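You operate a simulated robot arm through the tools that you are given. There is no shell and no other tool.

The job below is to be done with a simulated robot arm. You get a single attempt, and the scene is never put back.

## Task
Top the green pot up to 116 beads of the same colour; the display shows what is in.
Fine: the lever has to be opened; then slide the pot to LOAD and put its lid on; the speed stays as it is.

Only the result counts: the job must be done as asked and must still hold three seconds after the hand-in. Knocking over, shifting, dropping, spilling or breaking anything else fails it. A push-on lid holds only when it is set on centred and level and pressed home; a screw cap is set on level and turned clockwise until tight.

## Robot
A 5-joint arm with a two-finger parallel gripper, fixed in place. Base frame: the origin is at the foot of the arm, x ahead of it, y to its left, z up; the work surface is at about z = 0.013. Readings come in m, degrees, newtons and seconds.
With the tool pointing down near the work surface it reaches from about 0.26 to 0.68 m from the base axis. Its first joint turns from -66.0 to 66.0 degrees. The tool tilts only in the upright plane through the base axis and itself; it spins freely about its own axis. Payload 2.9 kg.
The TCP is the grasp point between the finger pads, 0.03 m short of the fingertips. In the tool frame z runs along the fingers and y along their closing line. The gripper opens to 0.11 m. The fingers are 0.02 m wide and 0.01 m thick; the gripper's body (0.048 by 0.112 m) begins 0.055 m behind the TCP.
Orientation is told as [roll, pitch, yaw] about the base's x, y, z axes, in that order, counted from this pose: with the fingers straight down and closing along the base's y, the tool's x points along the base's -x, its y along +y and its z along -z.

## Interface
- The arm moves only by the tool servo_tool. Its argument "series" is a list of rows, each an object (a shift or turn left out is 0, a gripper value left out holds the last) with "travel": the shift along the base's x, y, z in units of 30 mm (1.0 is 30 mm), a list of three; "dr": the turn, a rotation vector about the base's x, y, z in units of 5 degrees (1.0 is 5 degrees), a list of three; "jaw": the finger opening in m, from 0 to 0.11. In form: [{"travel": [tx, ty, tz], "dr": [rx, ry, rz], "jaw": jaw}, ...]. A call has 1 to 20 rows; each row shifts and turns the commanded pose from where the row before left it. A call with a number of a shift or a turn outside -1 to 1 is refused whole. Rows are played at 5 a second. More than 0.05 m and 8.6 degrees between two rows, or a gripper value outside its range, and nothing of the call is played. A pose out of reach is approached as far as the arm can. The call stops where the force on the tool passes 90 N (or 10 N more than at its start, if that is more) or the arm is blocked; 0.2 s more then pass. The fingers move at their own pace (about 0.108 m/s each) and stop on an object; they squeeze with about 38 N. The grip force told is the motor's: it shows also when the fingers shut on nothing. Time passes only in rows, and 0.2 s behind the last, so rows that do not move let the fingers close. The reply holds the time, the measured pose of the TCP, the force on the tool along the base axes, the opening and the grip force, in the units named above and with some noise, with the torque about the TCP (base axes, N m) and any sound that the robot's microphone picked up.
- Cameras (640 x 400 px; columns grow to the right, rows downward): "scene" is fixed at [0.0497, -0.4765, 0.5934]; the picture's right is [0.53, -0.85, 0.00], its down [-0.58, -0.36, -0.73] and it looks along [0.62, 0.39, -0.68] (base axes); focal length 360 px, centre (320, 200). "wrist" rides on the gripper at [0.072, 0.017, -0.103] in the tool frame; the picture's right is [-0.23, 0.97, 0.00], its down [-0.76, -0.18, -0.62] and it looks along [-0.61, -0.14, 0.78] (tool axes); focal length 222 px, centre (320, 200). There is no depth. A picture from a camera that has moved, and an enlarged one, comes with that camera's place and axes in the base frame and with its lens.
- grab_frame(camera): a new picture of that camera. No time passes.
- close_up(camera, box): a new picture of the part [left, top, right, bottom] of that camera's present view, enlarged. No time passes.
- close_job(): hands the job in; it is judged then, once.

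Nothing tells you positions but the pictures and the camera data. Unless the task says otherwise, let go and move clear before handing in.

The tools are called as a command line: name --argument value ..., lists and objects as JSON in quotes. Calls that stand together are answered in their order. servo_tool: Moves the arm, as the interface text tells. Its arguments: {"type":"object","properties":{"series":{"type":"array","items":{"type":"object","properties":{"travel":{"type":"array","items":{"type":"number"}},"dr":{"type":"array","items":{"type":"number"}},"jaw":{"type":"number"}}}}},"required":["series"]} The other tools are called the same way: grab_frame (camera) takes a picture; close_up (camera, box) takes an enlarged picture of a part of a camera's view; close_job () hands the job in.

At the start:

```text
t: 0.0
position: [0.4928, -0.0954, 0.2935]
ee_rot: [0.1, 0.0, 0.1]
wrist_force: [0.3, -0.4, -1.1]
torque: [-0.03, -0.03, 0.0]
gripper_width: 0.1101
grasp_force: 0.1
```

scene: 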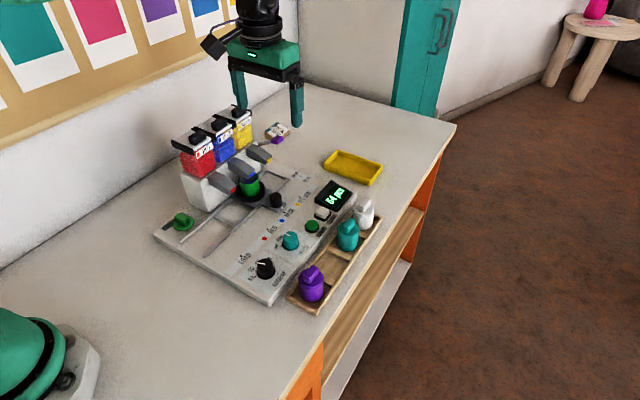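
wrist: 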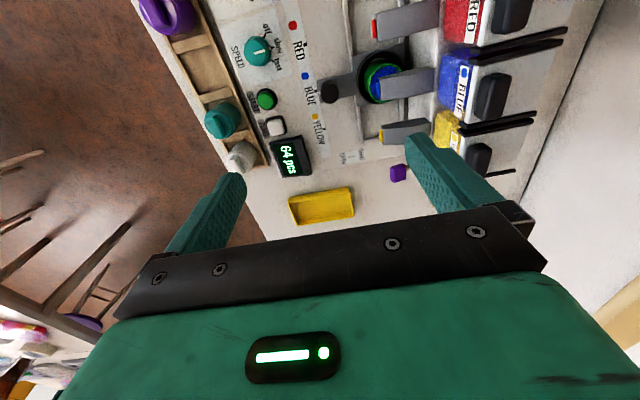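

I see a bead dispenser panel with three hoppers, a green pot on a track, a display reading 64 pcs, knobs, buttons and other jars. First I'll look closer at everything.

close_up --camera "scene" --box '[150, 90, 310, 190]'

close_up --camera "scene" --box '[150, 160, 310, 260]'

close_up --camera "scene" --box '[230, 170, 390, 310]'

close_up --camera "wrist" --box '[220, 0, 380, 100]'

close_up --camera "wrist" --box '[320, 0, 560, 190]'

close_up --camera "wrist" --box '[220, 80, 420, 230]'

```text
4.00 times, centred on (230, 140) of scene
camera zoom: at [0.0497, -0.4765, 0.5934], right [0.53, -0.85, 0.0], down [-0.58, -0.36, -0.73], along [0.62, 0.39, -0.68], focal length 1441 px, centre (680, 440)
```

zoom: 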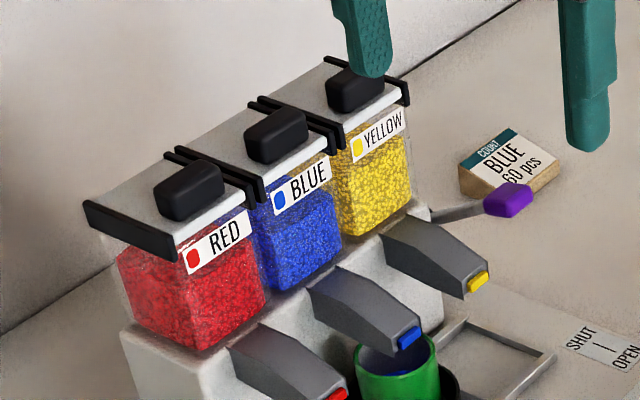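

```text
4.00 times, centred on (230, 210) of scene
camera zoom: at [0.0497, -0.4765, 0.5934], right [0.53, -0.85, 0.0], down [-0.58, -0.36, -0.73], along [0.62, 0.39, -0.68], focal length 1441 px, centre (680, 160)
```

zoom: 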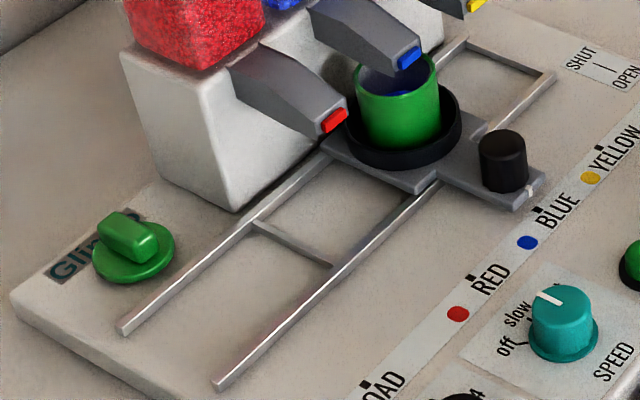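

```text
2.86 times, centred on (310, 240) of scene
camera zoom: at [0.0497, -0.4765, 0.5934], right [0.53, -0.85, 0.0], down [-0.58, -0.36, -0.73], along [0.62, 0.39, -0.68], focal length 1029 px, centre (349, 86)
```

zoom: 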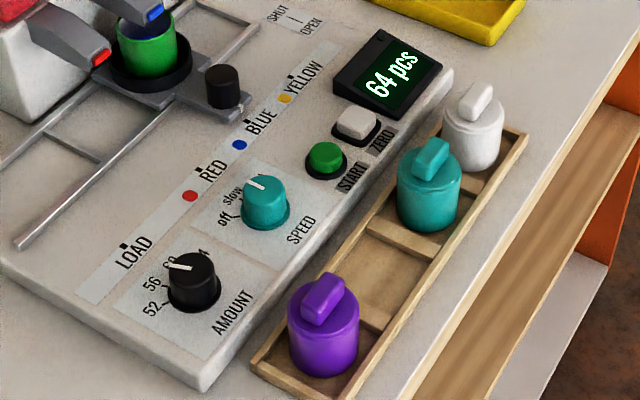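

```text
4.00 times, centred on (300, 50) of wrist
camera zoom: at [0.4189, -0.0799, 0.397], right [0.23, 0.97, 0.0], down [0.76, -0.18, 0.62], along [0.61, -0.14, -0.78], focal length 888 px, centre (400, 800)
```

zoom: 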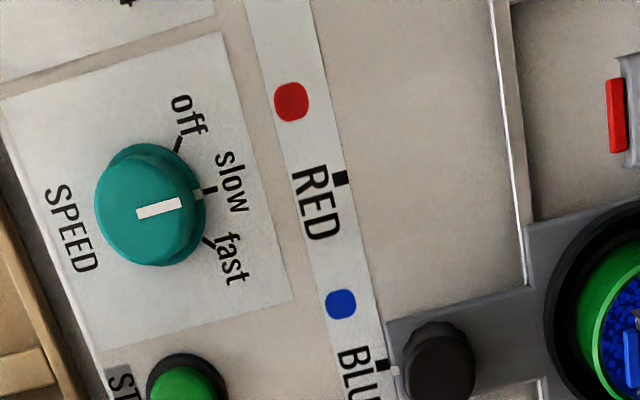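

```text
2.11 times, centred on (440, 95) of wrist
camera zoom: at [0.4189, -0.0799, 0.397], right [0.23, 0.97, 0.0], down [0.76, -0.18, 0.62], along [0.61, -0.14, -0.78], focal length 468 px, centre (67, 421)
```

zoom: 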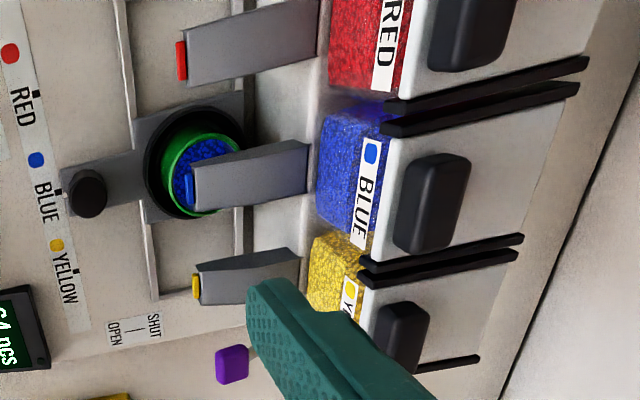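

```text
2.67 times, centred on (320, 155) of wrist
camera zoom: at [0.4189, -0.0799, 0.397], right [0.23, 0.97, 0.0], down [0.76, -0.18, 0.62], along [0.61, -0.14, -0.78], focal length 592 px, centre (320, 320)
```

zoom: 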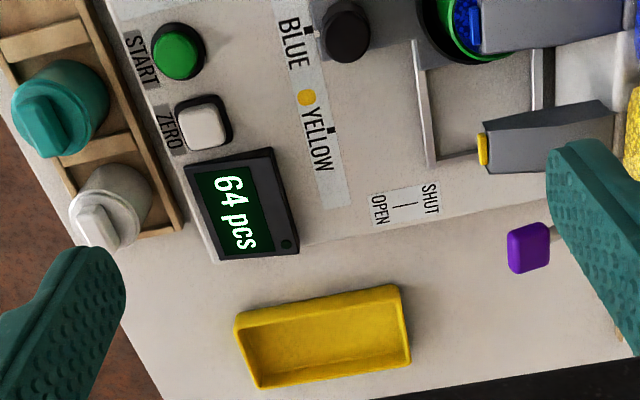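

The pot holds blue beads and the display reads 64, so 52 more are needed. I'll back the arm off and look at the amount dial, the lid and the lever more closely.

servo_tool --series '[{"travel": [-1, 0, 0]}, {"travel": [-1, 0, 0]}, {"travel": [-1, 0, 0]}, {"travel": [-1, 0, 0]}, {"travel": [-1, 0, 0]}, {"travel": [0, 0, 0]}]'

grab_frame --camera "wrist"

close_up --camera "scene" --box '[220, 90, 320, 170]'

close_up --camera "scene" --box '[230, 230, 310, 290]'

```text
t: 1.4
position: [0.3429, -0.0975, 0.2945]
ee_rot: [0.1, 0.1, -0.1]
wrist_force: [0.0, 0.4, 0.0]
torque: [0.01, 0.0, 0.02]
gripper_width: 0.1101
grasp_force: 0.0
```

```text
taken
camera wrist: at [0.2713, -0.0814, 0.3978], right [0.23, 0.97, 0.0], down [0.76, -0.18, 0.62], along [0.61, -0.14, -0.78], focal length 222 px, centre (320, 200)
```

wrist: 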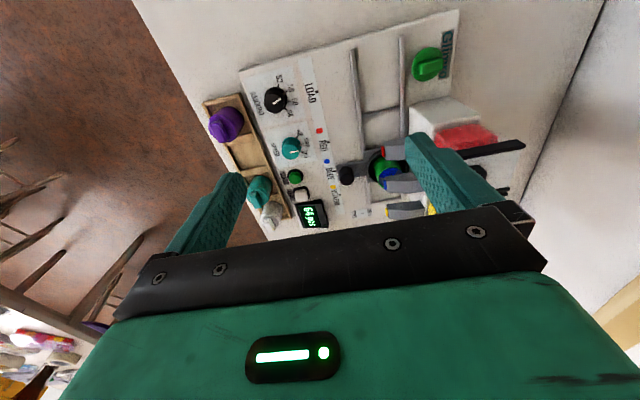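

```text
5.00 times, centred on (270, 130) of scene
camera zoom: at [0.0497, -0.4765, 0.5934], right [0.53, -0.85, 0.0], down [-0.58, -0.36, -0.73], along [0.62, 0.39, -0.68], focal length 1801 px, centre (570, 550)
```

zoom: 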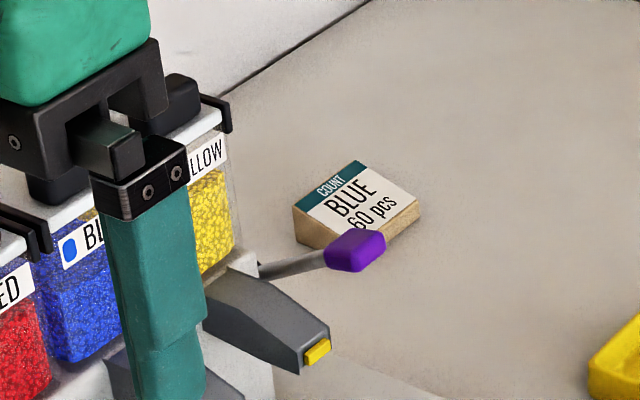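

```text
6.67 times, centred on (270, 260) of scene
camera zoom: at [0.0497, -0.4765, 0.5934], right [0.53, -0.85, 0.0], down [-0.58, -0.36, -0.73], along [0.62, 0.39, -0.68], focal length 2402 px, centre (653, -200)
```

zoom: 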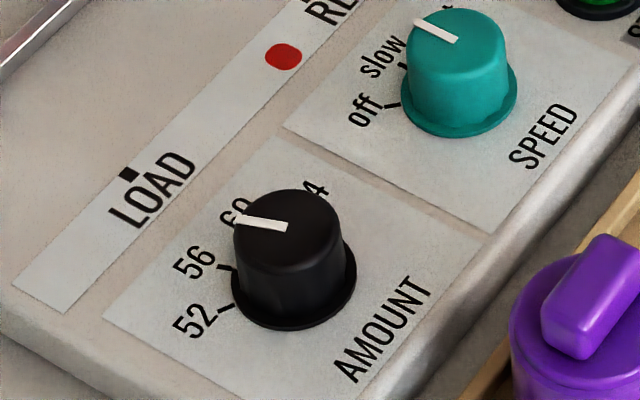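

close_up --camera "wrist" --box '[235, 60, 335, 120]'

close_up --camera "wrist" --box '[340, 20, 480, 110]'

close_up --camera "wrist" --box '[260, 120, 420, 230]'

```text
6.40 times, centred on (285, 90) of wrist
camera zoom: at [0.2713, -0.0814, 0.3978], right [0.23, 0.97, 0.0], down [0.76, -0.18, 0.62], along [0.61, -0.14, -0.78], focal length 1422 px, centre (544, 904)
```

zoom: 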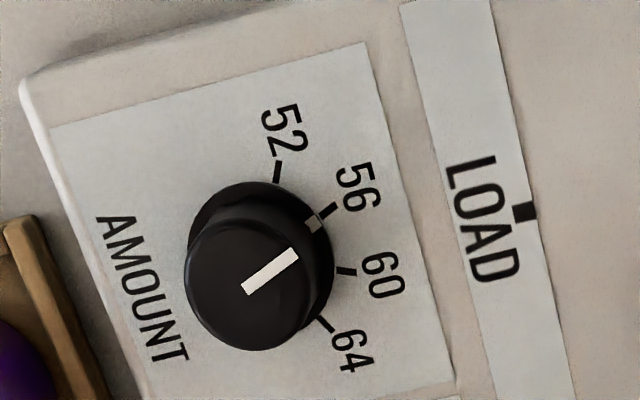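

```text
4.44 times, centred on (410, 65) of wrist
camera zoom: at [0.2713, -0.0814, 0.3978], right [0.23, 0.97, 0.0], down [0.76, -0.18, 0.62], along [0.61, -0.14, -0.78], focal length 987 px, centre (-80, 800)
```

zoom: 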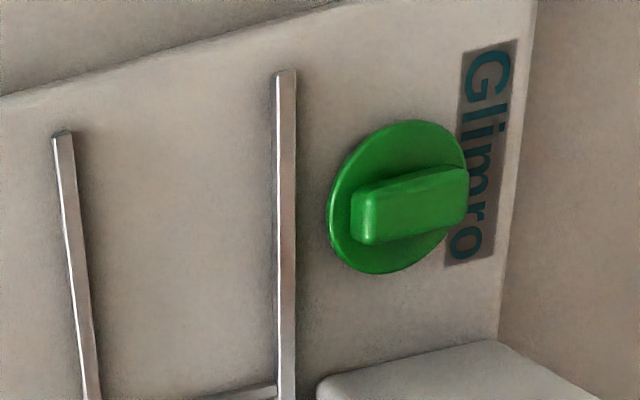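

```text
3.64 times, centred on (340, 175) of wrist
camera zoom: at [0.2713, -0.0814, 0.3978], right [0.23, 0.97, 0.0], down [0.76, -0.18, 0.62], along [0.61, -0.14, -0.78], focal length 808 px, centre (247, 291)
```

zoom: 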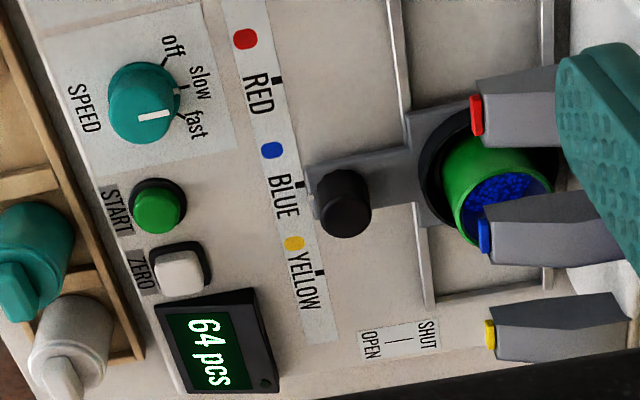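

The amount dial points to 56 and must go to 52, about 38° counter‑clockwise. It sits at about (0.349, -0.171). I'll go above it with the gripper turned a little, then check alignment.

servo_tool --series '[{"travel": [0.2, -0.9, 0], "dr": [0, 0, -1], "jaw": 0.06}, {"travel": [0, -0.9, 0], "dr": [0, 0, -1]}, {"travel": [0, -0.65, -1], "dr": [0, 0, -1]}, {"travel": [0, 0, -1], "dr": [0, 0, -1]}, {"travel": [0, 0, -1]}, {"travel": [0, 0, -1]}, {"travel": [0, 0, -1]}, {"travel": [0, 0, 0]}]'

grab_frame --camera "wrist"

grab_frame --camera "scene"

```text
t: 3.2
position: [0.349, -0.1683, 0.1441]
ee_rot: [0.0, 0.0, -20.0]
wrist_force: [0.1, -0.6, 0.5]
torque: [-0.02, 0.01, -0.01]
gripper_width: 0.0599
grasp_force: 0.3
```

```text
taken
camera wrist: at [0.2863, -0.1287, 0.2469], right [0.55, 0.84, 0.0], down [0.65, -0.43, 0.62], along [0.52, -0.34, -0.78], focal length 222 px, centre (320, 200)
```

wrist: 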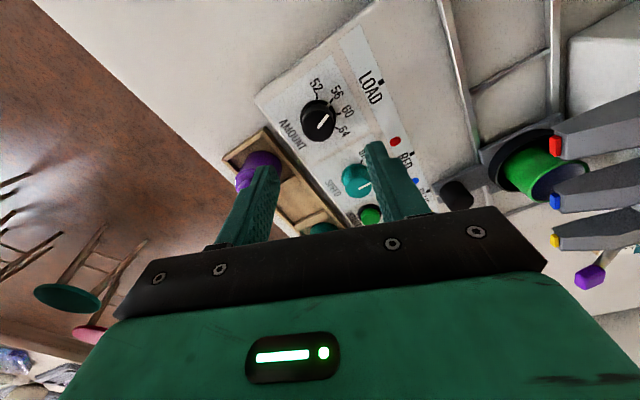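

```text
taken
```

scene: 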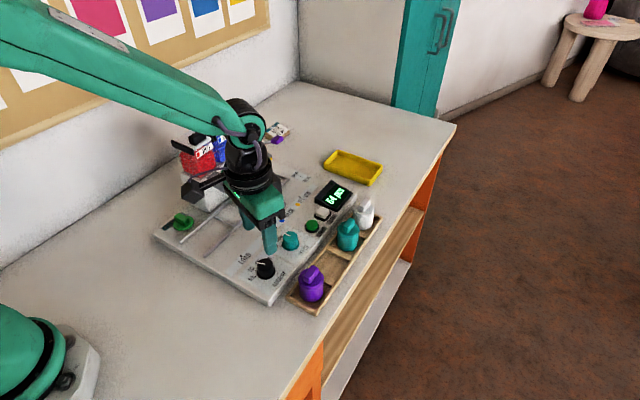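

close_up --camera "wrist" --box '[270, 80, 370, 150]'

```text
5.71 times, centred on (320, 115) of wrist
camera zoom: at [0.2863, -0.1287, 0.2469], right [0.55, 0.84, 0.0], down [0.65, -0.43, 0.62], along [0.52, -0.34, -0.78], focal length 1269 px, centre (320, 686)
```

zoom: 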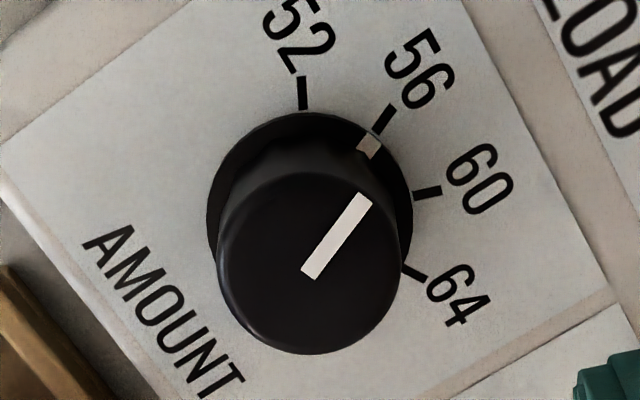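

servo_tool --series '[{"travel": [-0.08, -0.06, -1]}, {"travel": [0, 0, -1]}, {"travel": [0, 0, -0.7]}, {"travel": [0, 0, 0]}]'

close_up --camera "wrist" --box '[220, 80, 420, 220]'

```text
t: 4.2
position: [0.3457, -0.1708, 0.0615]
ee_rot: [0.0, 0.0, -20.1]
wrist_force: [-0.3, -0.2, 0.3]
torque: [0.02, 0.0, -0.01]
gripper_width: 0.0598
grasp_force: 0.0
```

```text
2.86 times, centred on (320, 150) of wrist
camera zoom: at [0.2837, -0.132, 0.1668], right [0.55, 0.84, 0.0], down [0.65, -0.43, 0.62], along [0.52, -0.34, -0.78], focal length 635 px, centre (320, 343)
```

zoom: 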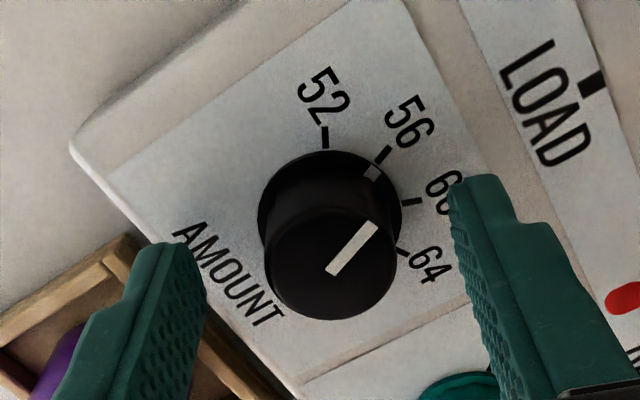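

servo_tool --series '[{"travel": [0.02, 0.02, 0], "jaw": 0.03}, {"jaw": 0.02}, {"jaw": 0.015}, {}, {}]'

close_up --camera "wrist" --box '[220, 80, 420, 220]'

```text
t: 5.4
position: [0.3472, -0.1704, 0.0636]
ee_rot: [0.0, -0.1, -19.8]
wrist_force: [13.5, 35.3, 9.9]
torque: [1.08, -0.36, 0.03]
gripper_width: 0.0293
grasp_force: 45.6
```

```text
2.86 times, centred on (320, 150) of wrist
camera zoom: at [0.2844, -0.1303, 0.1667], right [0.54, 0.84, 0.0], down [0.66, -0.43, 0.62], along [0.52, -0.34, -0.78], focal length 635 px, centre (320, 343)
```

zoom: 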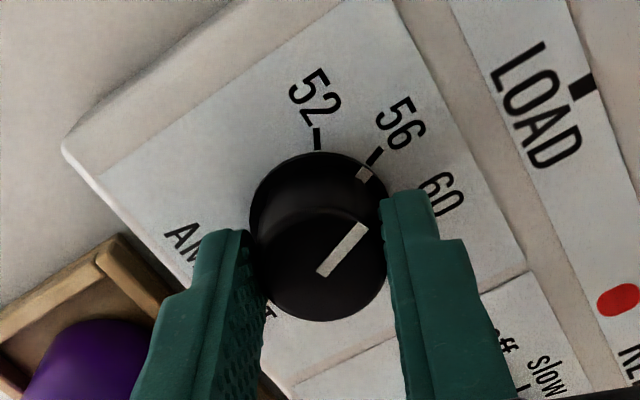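

servo_tool --series '[{"travel": [0.02, 0.05, 0]}, {}]'

```text
t: 6.0
position: [0.3473, -0.17, 0.0637]
ee_rot: [0.0, -0.2, -20.1]
wrist_force: [4.7, 10.0, 13.6]
torque: [0.71, 0.63, 0.02]
gripper_width: 0.0291
grasp_force: 45.2
```

servo_tool --series '[{"travel": [0.01, 0.02, 0.05], "dr": [0, 0, 1]}, {"dr": [0, 0, 1]}, {"dr": [0, 0, 1]}, {"dr": [0, 0, 1]}, {"dr": [0, 0, 1]}, {"dr": [0, 0, 1]}, {"dr": [0, 0, 1]}, {"dr": [0, 0, 0.6]}, {}]'

close_up --camera "wrist" --box '[220, 80, 420, 220]'

close_up --camera "scene" --box '[230, 230, 310, 290]'

```text
t: 8.0
position: [0.3469, -0.1705, 0.0639]
ee_rot: [-0.2, -0.4, 17.7]
wrist_force: [3.4, -46.3, -19.9]
torque: [-1.22, 0.24, -0.57]
gripper_width: 0.0291
grasp_force: 45.1
```

```text
2.86 times, centred on (320, 150) of wrist
camera zoom: at [0.2724, -0.177, 0.1678], right [-0.08, 1.0, 0.0], down [0.78, 0.07, 0.63], along [0.63, 0.05, -0.78], focal length 635 px, centre (320, 343)
```

zoom: 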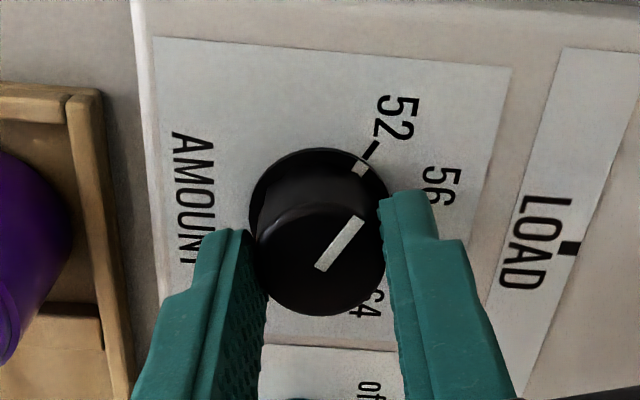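

```text
6.67 times, centred on (270, 260) of scene
camera zoom: at [0.0498, -0.4765, 0.5934], right [0.53, -0.85, 0.0], down [-0.58, -0.36, -0.73], along [0.62, 0.39, -0.68], focal length 2402 px, centre (653, -200)
```

zoom: 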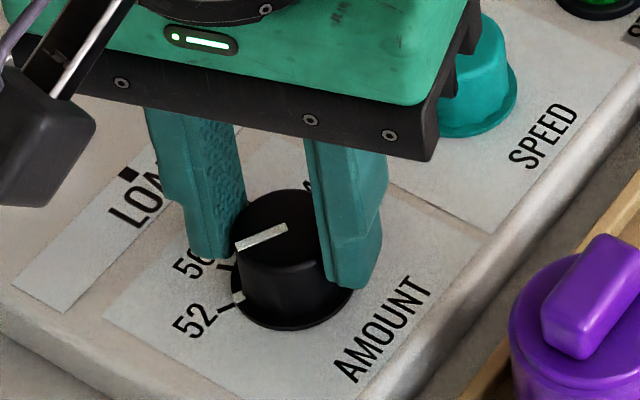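

servo_tool --series '[{"travel": [0, -0.05, 0]}, {"jaw": 0.06}, {}, {}]'

close_up --camera "wrist" --box '[220, 80, 420, 220]'

close_up --camera "scene" --box '[230, 230, 310, 290]'

```text
t: 9.0
position: [0.346, -0.1692, 0.0643]
ee_rot: [0.1, 0.0, 18.1]
wrist_force: [0.7, -0.9, 0.0]
torque: [0.02, -0.01, 0.01]
gripper_width: 0.0599
grasp_force: 0.1
```

```text
2.86 times, centred on (320, 150) of wrist
camera zoom: at [0.2723, -0.1769, 0.1678], right [-0.09, 1.0, 0.0], down [0.78, 0.07, 0.62], along [0.62, 0.05, -0.78], focal length 635 px, centre (320, 343)
```

zoom: 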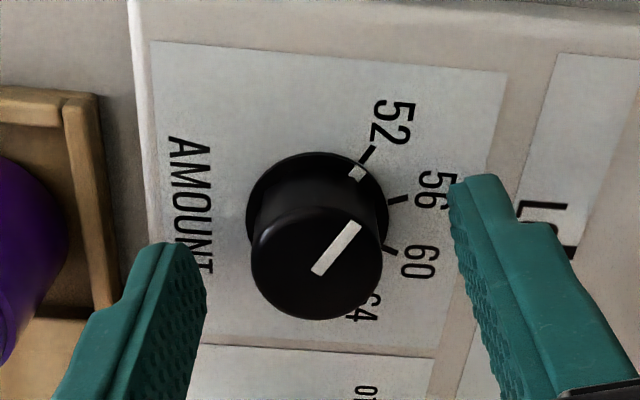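

```text
6.67 times, centred on (270, 260) of scene
camera zoom: at [0.0497, -0.4765, 0.5934], right [0.53, -0.85, 0.0], down [-0.58, -0.36, -0.73], along [0.62, 0.39, -0.68], focal length 2402 px, centre (653, -200)
```

zoom: 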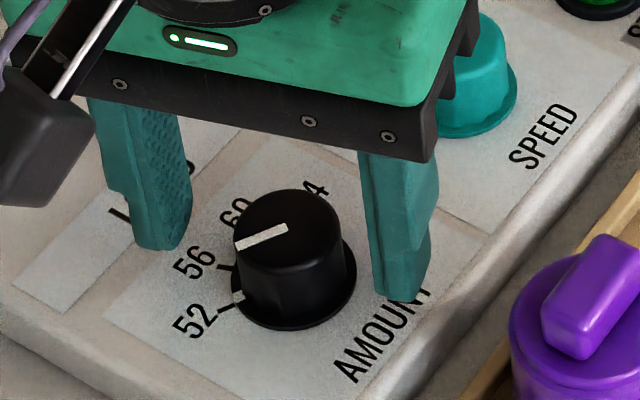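

Dial is on 52. Now I lift and look at the lever.

servo_tool --series '[{"travel": [0, 0, 1]}, {"travel": [0, 0, 1]}, {"travel": [0, 0, 1]}, {"travel": [0, 0, 1]}, {"travel": [0, 0, 1]}, {"travel": [0, 0, 1]}, {"travel": [0, 0, 1]}, {"travel": [0, 0, 0.8], "dr": [0, 0, -1]}, {"travel": [0.8, 0.8, 0], "dr": [0, 0, -1]}, {"travel": [0.8, 0.8, 0], "dr": [0, 0, -1]}, {"travel": [0.8, 0.8, 0], "dr": [0, 0, -0.6]}, {"travel": [0.8, 0.8, 0]}, {"travel": [0.8, 0.8, 0]}, {"travel": [0.8, 0.8, 0]}, {"travel": [0, 0.6, 0], "jaw": 0.11}, {}]'

grab_frame --camera "wrist"

grab_frame --camera "scene"

```text
t: 12.4
position: [0.4913, -0.0082, 0.2965]
ee_rot: [0.1, 0.0, 0.1]
wrist_force: [0.1, 0.6, 0.1]
torque: [-0.03, 0.02, -0.01]
gripper_width: 0.1101
grasp_force: 0.1
```

```text
taken
camera wrist: at [0.4176, 0.0082, 0.4005], right [0.23, 0.97, 0.0], down [0.76, -0.18, 0.62], along [0.61, -0.14, -0.78], focal length 222 px, centre (320, 200)
```

wrist: 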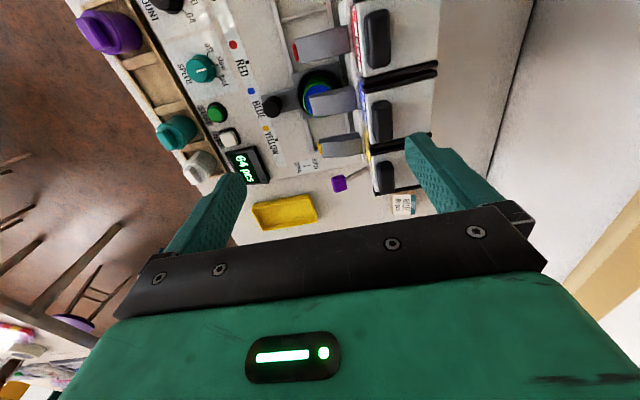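

```text
taken
```

scene: 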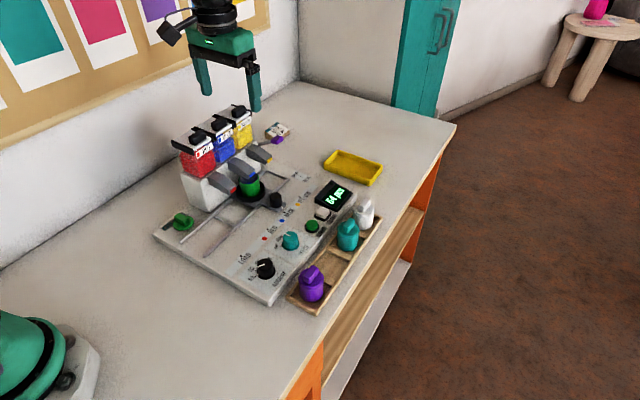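

close_up --camera "wrist" --box '[270, 120, 430, 220]'

close_up --camera "scene" --box '[240, 110, 320, 190]'

```text
4.00 times, centred on (350, 170) of wrist
camera zoom: at [0.4176, 0.0082, 0.4005], right [0.23, 0.97, 0.0], down [0.76, -0.18, 0.62], along [0.61, -0.14, -0.78], focal length 888 px, centre (200, 320)
```

zoom: 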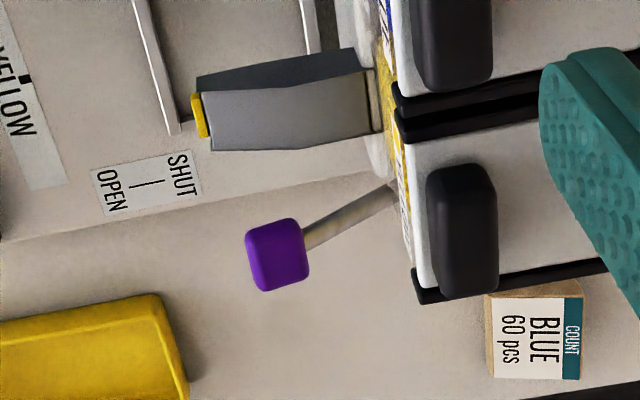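

```text
5.00 times, centred on (280, 150) of scene
camera zoom: at [0.0497, -0.4765, 0.5934], right [0.53, -0.85, 0.0], down [-0.58, -0.36, -0.73], along [0.62, 0.39, -0.68], focal length 1801 px, centre (520, 450)
```

zoom: 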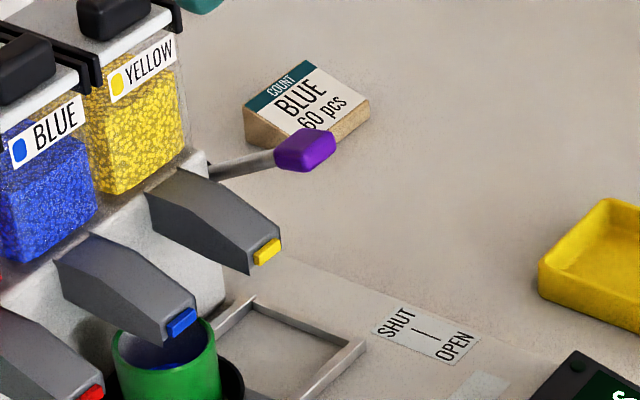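

The lever sticks out of the end of the dispenser block, tilted up towards me, with SHUT marked on the far side and OPEN on the near side. I'll turn the gripper 90° so the camera faces it from the front.

servo_tool --series '[{"travel": [0.2, -0.1, 0], "dr": [0, 0, 1]}, {"travel": [0.2, -0.1, 0], "dr": [0, 0, 1]}, {"travel": [0.2, -0.1, 0], "dr": [0, 0, 1]}, {"travel": [0.2, -0.1, 0], "dr": [0, 0, 1]}, {"travel": [0.2, -0.1, 0], "dr": [0, 0, 1]}, {"travel": [0.2, -0.1, 0], "dr": [0, 0, 1]}, {"travel": [0.2, -0.1, 0], "dr": [0, 0, 1]}, {"travel": [0.2, -0.1, 0], "dr": [0, 0, 1]}, {"travel": [0.2, -0.1, 0], "dr": [0, 0, 1]}, {"travel": [0.2, -0.1, 0], "dr": [0, 0, 1]}, {"travel": [0.2, -0.1, 0], "dr": [0, 0, 1]}, {"travel": [0.2, -0.1, 0], "dr": [0, 0, 1]}, {"travel": [0.2, -0.1, 0], "dr": [0, 0, 1]}, {"travel": [0.2, -0.1, 0], "dr": [0, 0, 1]}, {"travel": [0.2, -0.1, 0], "dr": [0, 0, 1]}, {"travel": [0.2, 0, 0], "dr": [0, 0, 1]}, {"travel": [0.2, 0, 0], "dr": [0, 0, 1]}, {"travel": [0.2, 0, 0], "dr": [0, 0, 1]}, {"travel": [0, 0, -0.8]}, {}]'

grab_frame --camera "wrist"

```text
t: 16.6
position: [0.5993, -0.0537, 0.272]
ee_rot: [0.0, 0.0, 90.0]
wrist_force: [0.3, -0.4, 0.1]
torque: [-0.02, -0.03, 0.0]
gripper_width: 0.1096
grasp_force: 0.0
```

```text
taken
camera wrist: at [0.5823, -0.1268, 0.376], right [-0.97, 0.23, 0.0], down [0.18, 0.76, 0.62], along [0.14, 0.61, -0.78], focal length 222 px, centre (320, 200)
```

wrist: 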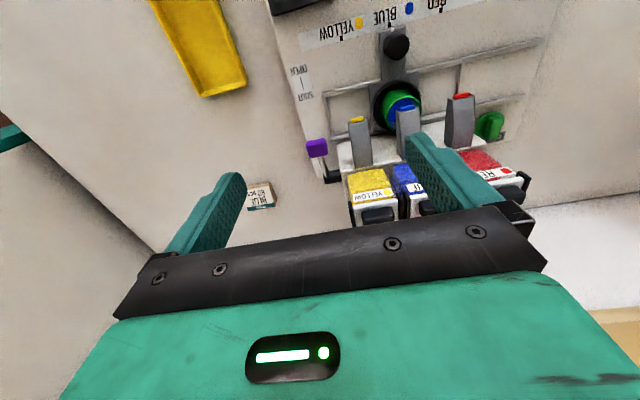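

close_up --camera "wrist" --box '[270, 60, 430, 220]'

close_up --camera "wrist" --box '[290, 120, 370, 200]'

```text
2.50 times, centred on (350, 140) of wrist
camera zoom: at [0.5823, -0.1268, 0.376], right [-0.97, 0.23, 0.0], down [0.18, 0.76, 0.62], along [0.14, 0.61, -0.78], focal length 555 px, centre (245, 350)
```

zoom: 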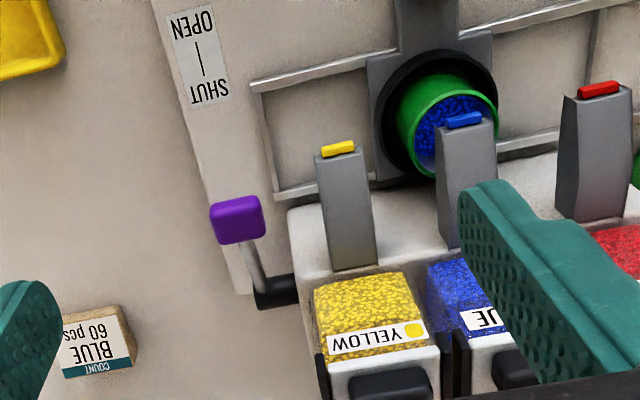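

```text
5.00 times, centred on (330, 160) of wrist
camera zoom: at [0.5823, -0.1268, 0.376], right [-0.97, 0.23, 0.0], down [0.18, 0.76, 0.62], along [0.14, 0.61, -0.78], focal length 1111 px, centre (270, 400)
```

zoom: 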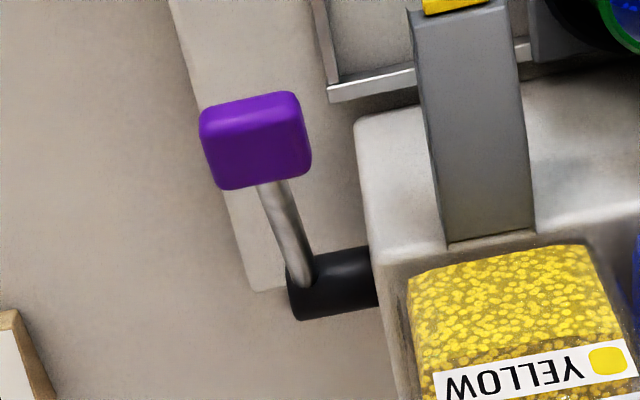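

The lever pivots about an axis along x: knob up now (SHUT), down/towards the operator is OPEN. I'll close the fingers, go above the purple knob at about (0.615, -0.008, 0.11) and push it down.

servo_tool --series '[{"travel": [0.26, 0.75, 0], "jaw": 0.0}, {"travel": [0.26, 0.75, 0]}, {"travel": [0, 0, -1]}, {"travel": [0, 0, -1]}, {"travel": [0, 0, -1]}, {"travel": [0, 0, -0.5]}, {}]'

grab_frame --camera "wrist"

close_up --camera "scene" --box '[220, 70, 340, 170]'

```text
t: 18.2
position: [0.6132, -0.0074, 0.1689]
ee_rot: [0.1, 0.0, 90.0]
wrist_force: [-0.5, -0.8, -0.3]
torque: [-0.01, 0.01, -0.03]
gripper_width: 0.0
grasp_force: 37.5
```

```text
taken
camera wrist: at [0.5961, -0.0815, 0.2715], right [-0.97, 0.23, 0.0], down [0.18, 0.76, 0.62], along [0.14, 0.61, -0.78], focal length 222 px, centre (320, 200)
```

wrist: 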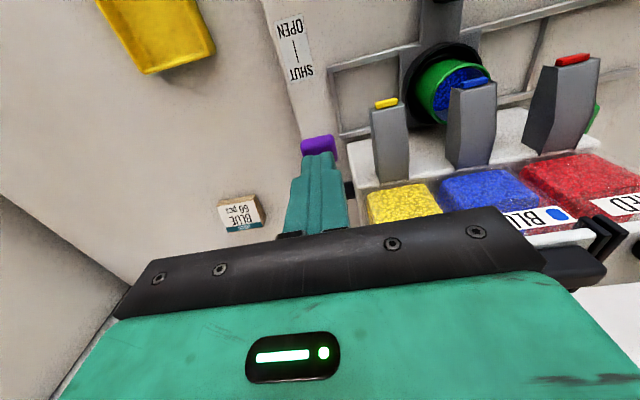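

```text
4.00 times, centred on (280, 120) of scene
camera zoom: at [0.0497, -0.4765, 0.5934], right [0.53, -0.85, 0.0], down [-0.58, -0.36, -0.73], along [0.62, 0.39, -0.68], focal length 1441 px, centre (480, 520)
```

zoom: 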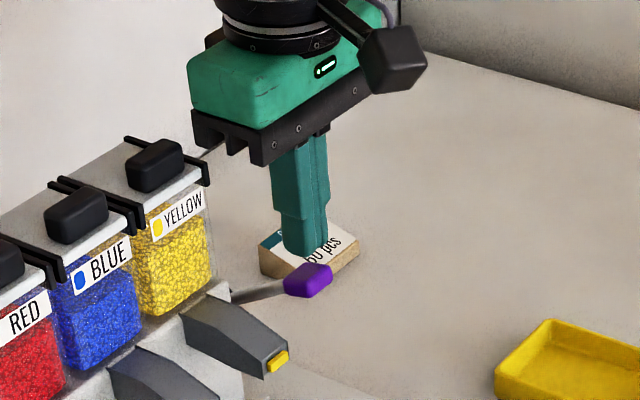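

servo_tool --series '[{"travel": [0.03, -0.16, -0.5]}, {"travel": [0, 0, -0.3]}, {"travel": [0, 0, -0.3]}, {"travel": [0, 0, -0.3]}, {}]'

close_up --camera "scene" --box '[220, 70, 340, 170]'

grab_frame --camera "wrist"

```text
t: 19.4
position: [0.6153, -0.0126, 0.1264]
ee_rot: [0.0, 0.0, 90.0]
wrist_force: [0.0, -0.1, 0.4]
torque: [0.08, 0.03, 0.01]
gripper_width: 0.0
grasp_force: 38.0
```

```text
4.00 times, centred on (280, 120) of scene
camera zoom: at [0.0497, -0.4765, 0.5934], right [0.53, -0.85, 0.0], down [-0.58, -0.36, -0.73], along [0.62, 0.39, -0.68], focal length 1441 px, centre (480, 520)
```

zoom: 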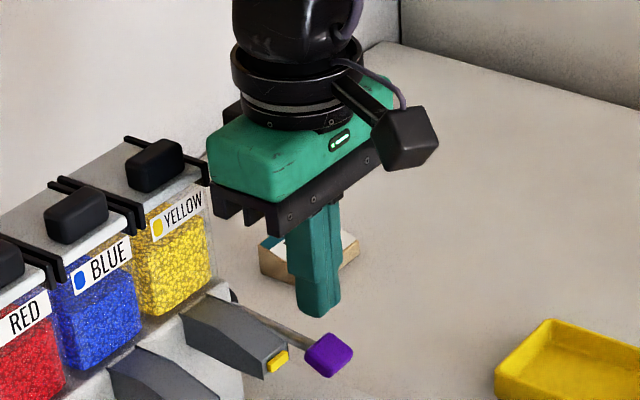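

```text
taken
camera wrist: at [0.5978, -0.0858, 0.23], right [-0.97, 0.23, 0.0], down [0.18, 0.76, 0.62], along [0.14, 0.61, -0.78], focal length 222 px, centre (320, 200)
```

wrist: 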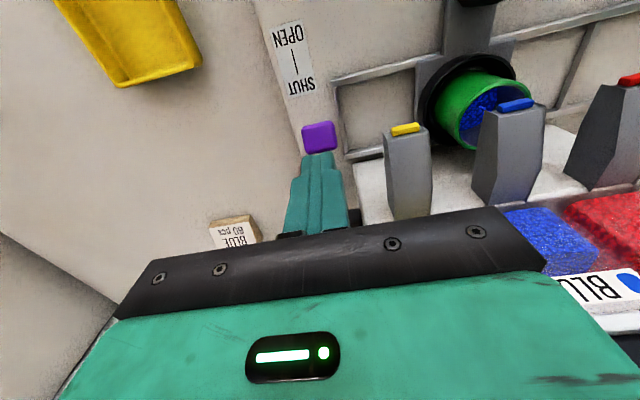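

The lever dropped ahead of the fingers. I'll push further down gently to be sure it is at its end stop.

servo_tool --series '[{"travel": [0, 0, -0.3]}, {"travel": [0, 0, -0.3]}, {"travel": [0, 0, -0.2]}, {"travel": [0, 0, -0.2]}, {}]'

close_up --camera "scene" --box '[220, 70, 340, 170]'

```text
t: 20.6
position: [0.6155, -0.0114, 0.1035]
ee_rot: [-0.5, 0.0, 89.9]
wrist_force: [-18.4, -2.0, 45.6]
torque: [0.07, 0.63, 0.09]
gripper_width: 0.0001
grasp_force: 37.8
```

```text
4.00 times, centred on (280, 120) of scene
camera zoom: at [0.0493, -0.4765, 0.5935], right [0.53, -0.85, 0.0], down [-0.58, -0.36, -0.74], along [0.62, 0.39, -0.68], focal length 1441 px, centre (480, 520)
```

zoom: 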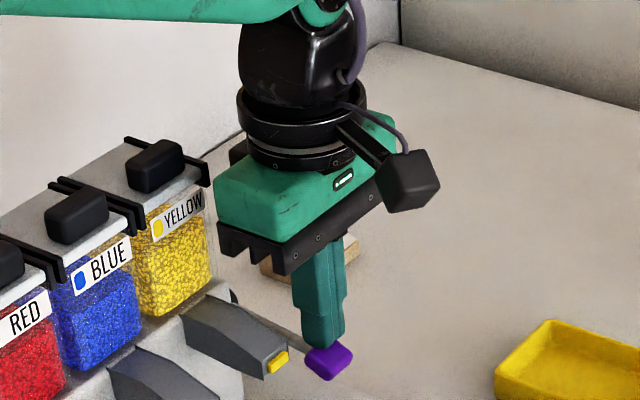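

The lever is on its lower stop (OPEN). I'll lift off and go to look over the START button at about (0.49, -0.18).

servo_tool --series '[{"travel": [0, 0, 1]}, {"travel": [0, 0, 1]}, {"travel": [0, 0, 1]}, {"travel": [0, 0, 1], "dr": [0, 0, -1]}, {"travel": [-0.3, -0.4, 0], "dr": [0, 0, -1]}, {"travel": [-0.3, -0.4, 0], "dr": [0, 0, -1]}, {"travel": [-0.3, -0.4, 0], "dr": [0, 0, -1]}, {"travel": [-0.3, -0.4, 0], "dr": [0, 0, -1]}, {"travel": [-0.3, -0.4, 0], "dr": [0, 0, -1]}, {"travel": [-0.3, -0.4, 0], "dr": [0, 0, -1]}, {"travel": [-0.3, -0.4, 0], "dr": [0, 0, -1]}, {"travel": [-0.3, -0.4, 0], "dr": [0, 0, -1]}, {"travel": [-0.3, -0.4, 0], "dr": [0, 0, -1]}, {"travel": [-0.3, -0.4, 0], "dr": [0, 0, -1]}, {"travel": [-0.3, -0.4, 0], "dr": [0, 0, -1]}, {"travel": [-0.3, -0.4, 0], "dr": [0, 0, -1]}, {"travel": [-0.3, -0.4, 0], "dr": [0, 0, -1]}, {"travel": [-0.28, -0.45, 0], "dr": [0, 0, -1]}, {"dr": [0, 0, -1]}, {"dr": [0, 0, -1]}]'

servo_tool --series '[{"travel": [0, 0, -1], "dr": [0, 0, -1]}, {"travel": [0, 0, -0.5]}, {}]'

grab_frame --camera "wrist"

grab_frame --camera "scene"

```text
t: 24.8
position: [0.4889, -0.1813, 0.2173]
ee_rot: [0.0, -0.1, 4.9]
wrist_force: [0.4, -0.1, 0.6]
torque: [0.01, 0.01, 0.03]
gripper_width: 0.0
grasp_force: 37.4
```

```text
t: 25.6
position: [0.488, -0.1813, 0.1726]
ee_rot: [-0.1, 0.1, 0.0]
wrist_force: [-0.9, 0.0, 0.1]
torque: [-0.03, 0.03, 0.03]
gripper_width: 0.0
grasp_force: 37.5
```

```text
taken
camera wrist: at [0.4161, -0.1664, 0.2762], right [0.23, 0.97, 0.0], down [0.76, -0.18, 0.62], along [0.61, -0.14, -0.78], focal length 222 px, centre (320, 200)
```

wrist: 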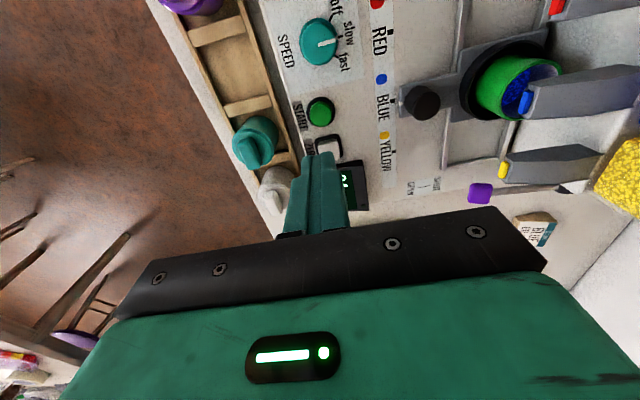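

```text
taken
```

scene: 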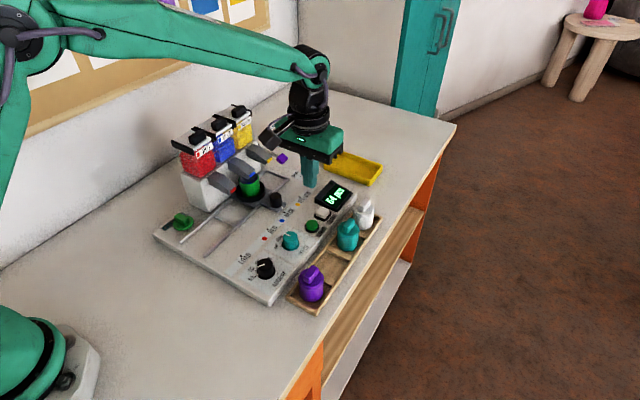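

close_up --camera "wrist" --box '[270, 80, 380, 160]'

close_up --camera "wrist" --box '[380, 30, 560, 150]'

close_up --camera "scene" --box '[290, 170, 370, 240]'

```text
5.00 times, centred on (325, 120) of wrist
camera zoom: at [0.4161, -0.1664, 0.2762], right [0.23, 0.97, 0.0], down [0.76, -0.18, 0.62], along [0.61, -0.14, -0.78], focal length 1111 px, centre (295, 600)
```

zoom: 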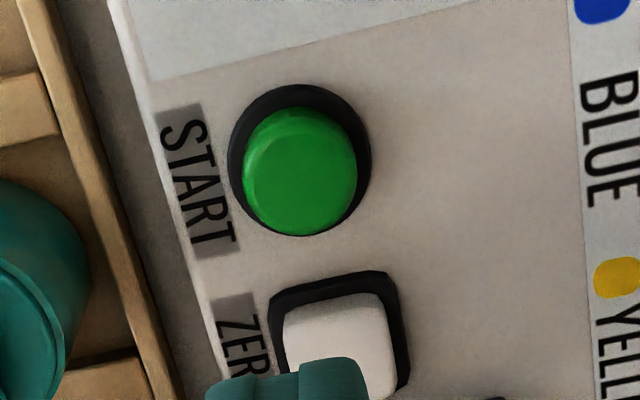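

```text
3.33 times, centred on (470, 90) of wrist
camera zoom: at [0.4161, -0.1664, 0.2762], right [0.23, 0.97, 0.0], down [0.76, -0.18, 0.62], along [0.61, -0.14, -0.78], focal length 740 px, centre (-180, 567)
```

zoom: 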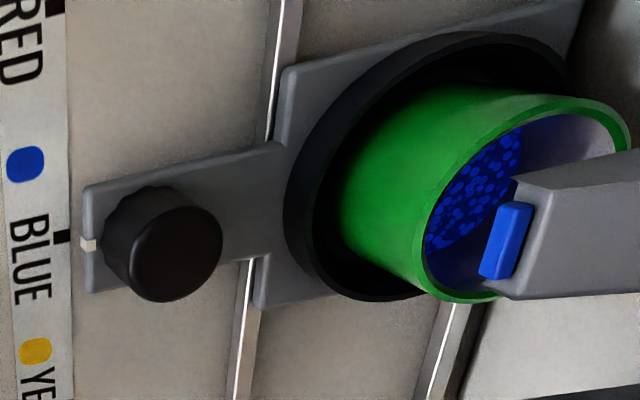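

```text
5.71 times, centred on (330, 205) of scene
camera zoom: at [0.0497, -0.4765, 0.5934], right [0.53, -0.85, 0.0], down [-0.58, -0.36, -0.73], along [0.62, 0.39, -0.68], focal length 2058 px, centre (263, 171)
```

zoom: 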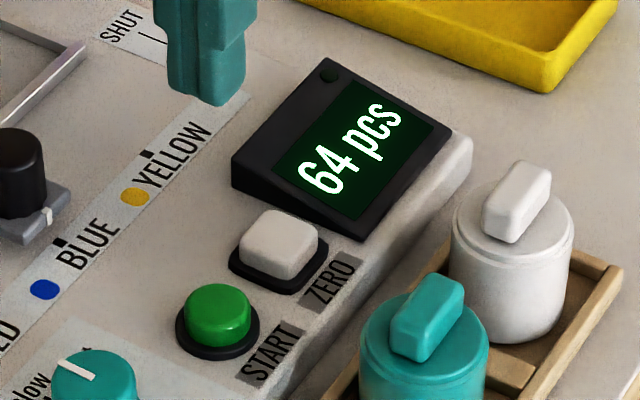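

Everything matches: START at about (0.493, -0.182). I'll press it gently with the closed fingertips.

servo_tool --series '[{"travel": [0.17, -0.04, -1]}, {"travel": [0, 0, -1]}, {"travel": [0, 0, -0.9]}, {}]'

close_up --camera "wrist" --box '[220, 60, 420, 200]'

close_up --camera "scene" --box '[290, 170, 370, 240]'

```text
t: 26.6
position: [0.4927, -0.1809, 0.0862]
ee_rot: [0.0, 0.0, 0.0]
wrist_force: [0.2, 0.5, 0.0]
torque: [0.02, 0.0, 0.02]
gripper_width: 0.0
grasp_force: 37.4
```

```text
2.86 times, centred on (320, 130) of wrist
camera zoom: at [0.4203, -0.1652, 0.1894], right [0.23, 0.97, 0.0], down [0.76, -0.18, 0.62], along [0.61, -0.14, -0.78], focal length 635 px, centre (320, 400)
```

zoom: 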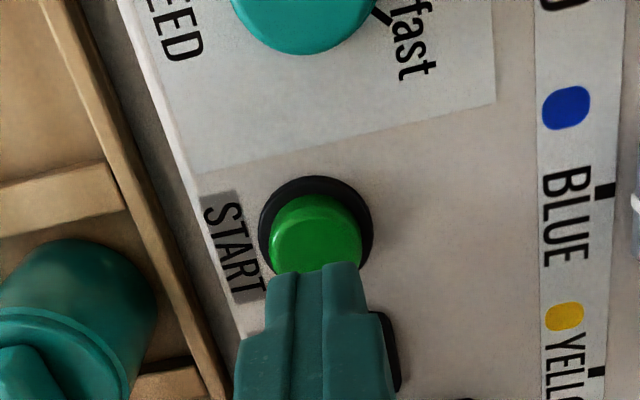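

```text
5.71 times, centred on (330, 205) of scene
camera zoom: at [0.0497, -0.4765, 0.5934], right [0.53, -0.85, 0.0], down [-0.58, -0.36, -0.73], along [0.62, 0.39, -0.68], focal length 2058 px, centre (263, 171)
```

zoom: 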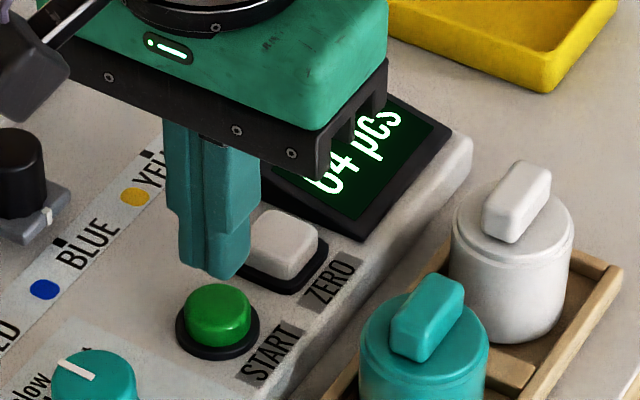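

servo_tool --series '[{"travel": [0, 0, -0.3]}, {"travel": [0, 0, -0.15]}, {"travel": [0, 0, -0.1]}, {}]'

close_up --camera "scene" --box '[290, 170, 370, 240]'

```text
t: 27.6
position: [0.4932, -0.1818, 0.0701]
ee_rot: [0.0, -0.1, 0.0]
wrist_force: [-0.1, 0.3, -0.8]
torque: [-0.02, 0.0, -0.05]
gripper_width: 0.0001
grasp_force: 38.0
```

```text
5.71 times, centred on (330, 205) of scene
camera zoom: at [0.0497, -0.4765, 0.5934], right [0.53, -0.85, 0.0], down [-0.58, -0.36, -0.73], along [0.62, 0.39, -0.68], focal length 2058 px, centre (263, 171)
```

zoom: 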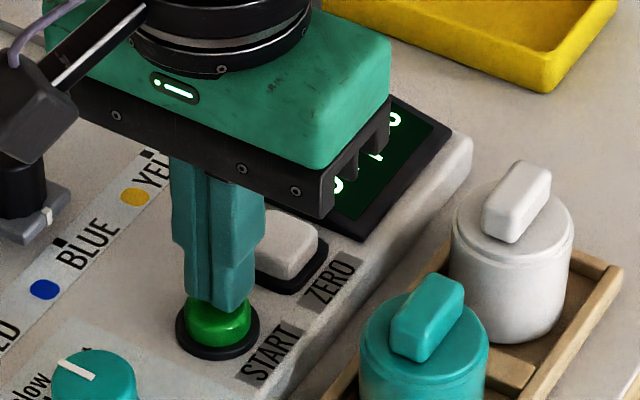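

servo_tool --series '[{"travel": [0, 0, -0.07]}, {"travel": [0, 0, -0.07]}, {}]'

```text
t: 28.4
position: [0.4949, -0.1824, 0.0647]
ee_rot: [0.0, 0.0, 0.0]
wrist_force: [-0.2, 0.4, 0.9]
torque: [0.03, 0.0, -0.04]
gripper_width: 0.0
grasp_force: 38.5
```

servo_tool --series '[{"travel": [0, 0, -0.07]}, {}]'

close_up --camera "scene" --box '[290, 170, 370, 240]'

```text
t: 29.0
position: [0.4953, -0.1835, 0.0642]
ee_rot: [0.0, 0.0, 0.1]
wrist_force: [-1.2, 1.1, 2.3]
torque: [0.04, 0.03, -0.01]
gripper_width: 0.0002
grasp_force: 37.6
```

```text
5.71 times, centred on (330, 205) of scene
camera zoom: at [0.0497, -0.4765, 0.5935], right [0.53, -0.85, 0.0], down [-0.58, -0.36, -0.73], along [0.62, 0.39, -0.68], focal length 2058 px, centre (263, 171)
```

zoom: 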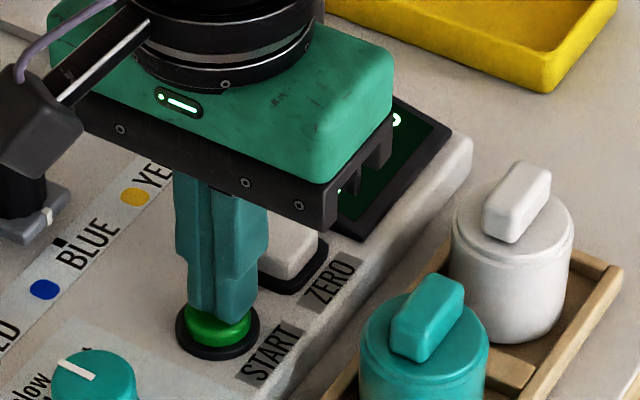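

servo_tool --series '[{"travel": [0, 0, -0.08]}, {}]'

```text
t: 29.6
position: [0.4953, -0.1827, 0.0615]
ee_rot: [0.0, 0.0, 0.0]
wrist_force: [-0.9, -0.9, 4.2]
torque: [-0.08, 0.06, -0.02]
gripper_width: 0.0
grasp_force: 37.7
heard: click
```

A click: START was pressed. I'll lift away and watch the display.

servo_tool --series '[{"travel": [0, 0, 1]}, {"travel": [0, 0, 1]}, {"travel": [0, 0, 1]}, {"travel": [0, 0, 1]}, {}]'

grab_frame --camera "scene"

close_up --camera "scene" --box '[290, 170, 370, 240]'

grab_frame --camera "wrist"

```text
t: 30.8
position: [0.4947, -0.1835, 0.1811]
ee_rot: [0.0, 0.0, -0.1]
wrist_force: [0.9, 0.2, -0.3]
torque: [0.0, 0.02, 0.02]
gripper_width: 0.0
grasp_force: 37.9
```

```text
taken
```

scene: 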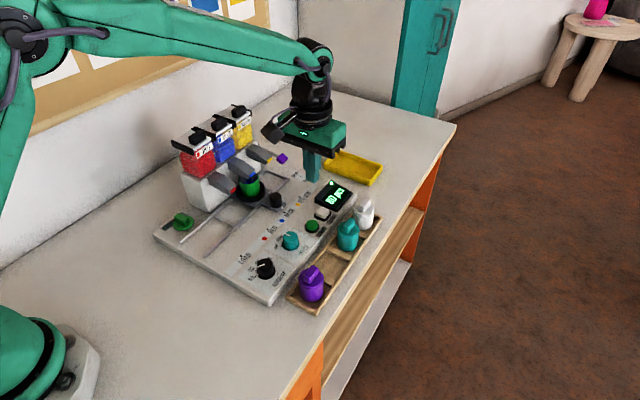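

```text
5.71 times, centred on (330, 205) of scene
camera zoom: at [0.0497, -0.4765, 0.5934], right [0.53, -0.85, 0.0], down [-0.58, -0.36, -0.73], along [0.62, 0.39, -0.68], focal length 2058 px, centre (263, 171)
```

zoom: 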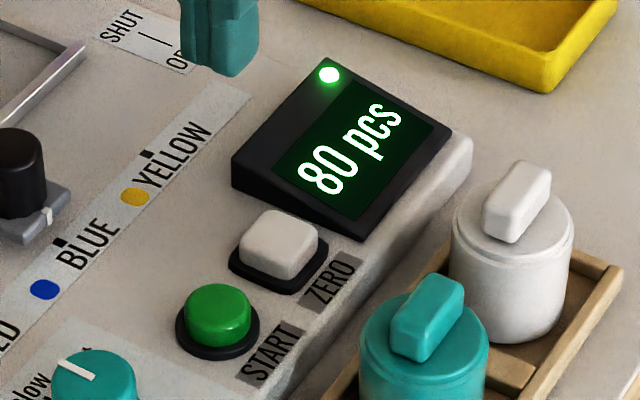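

```text
taken
camera wrist: at [0.4229, -0.1674, 0.2845], right [0.23, 0.97, 0.0], down [0.76, -0.18, 0.62], along [0.61, -0.14, -0.78], focal length 222 px, centre (320, 200)
```

wrist: 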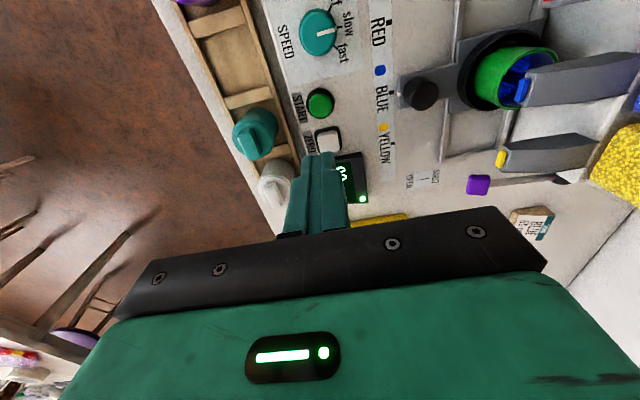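

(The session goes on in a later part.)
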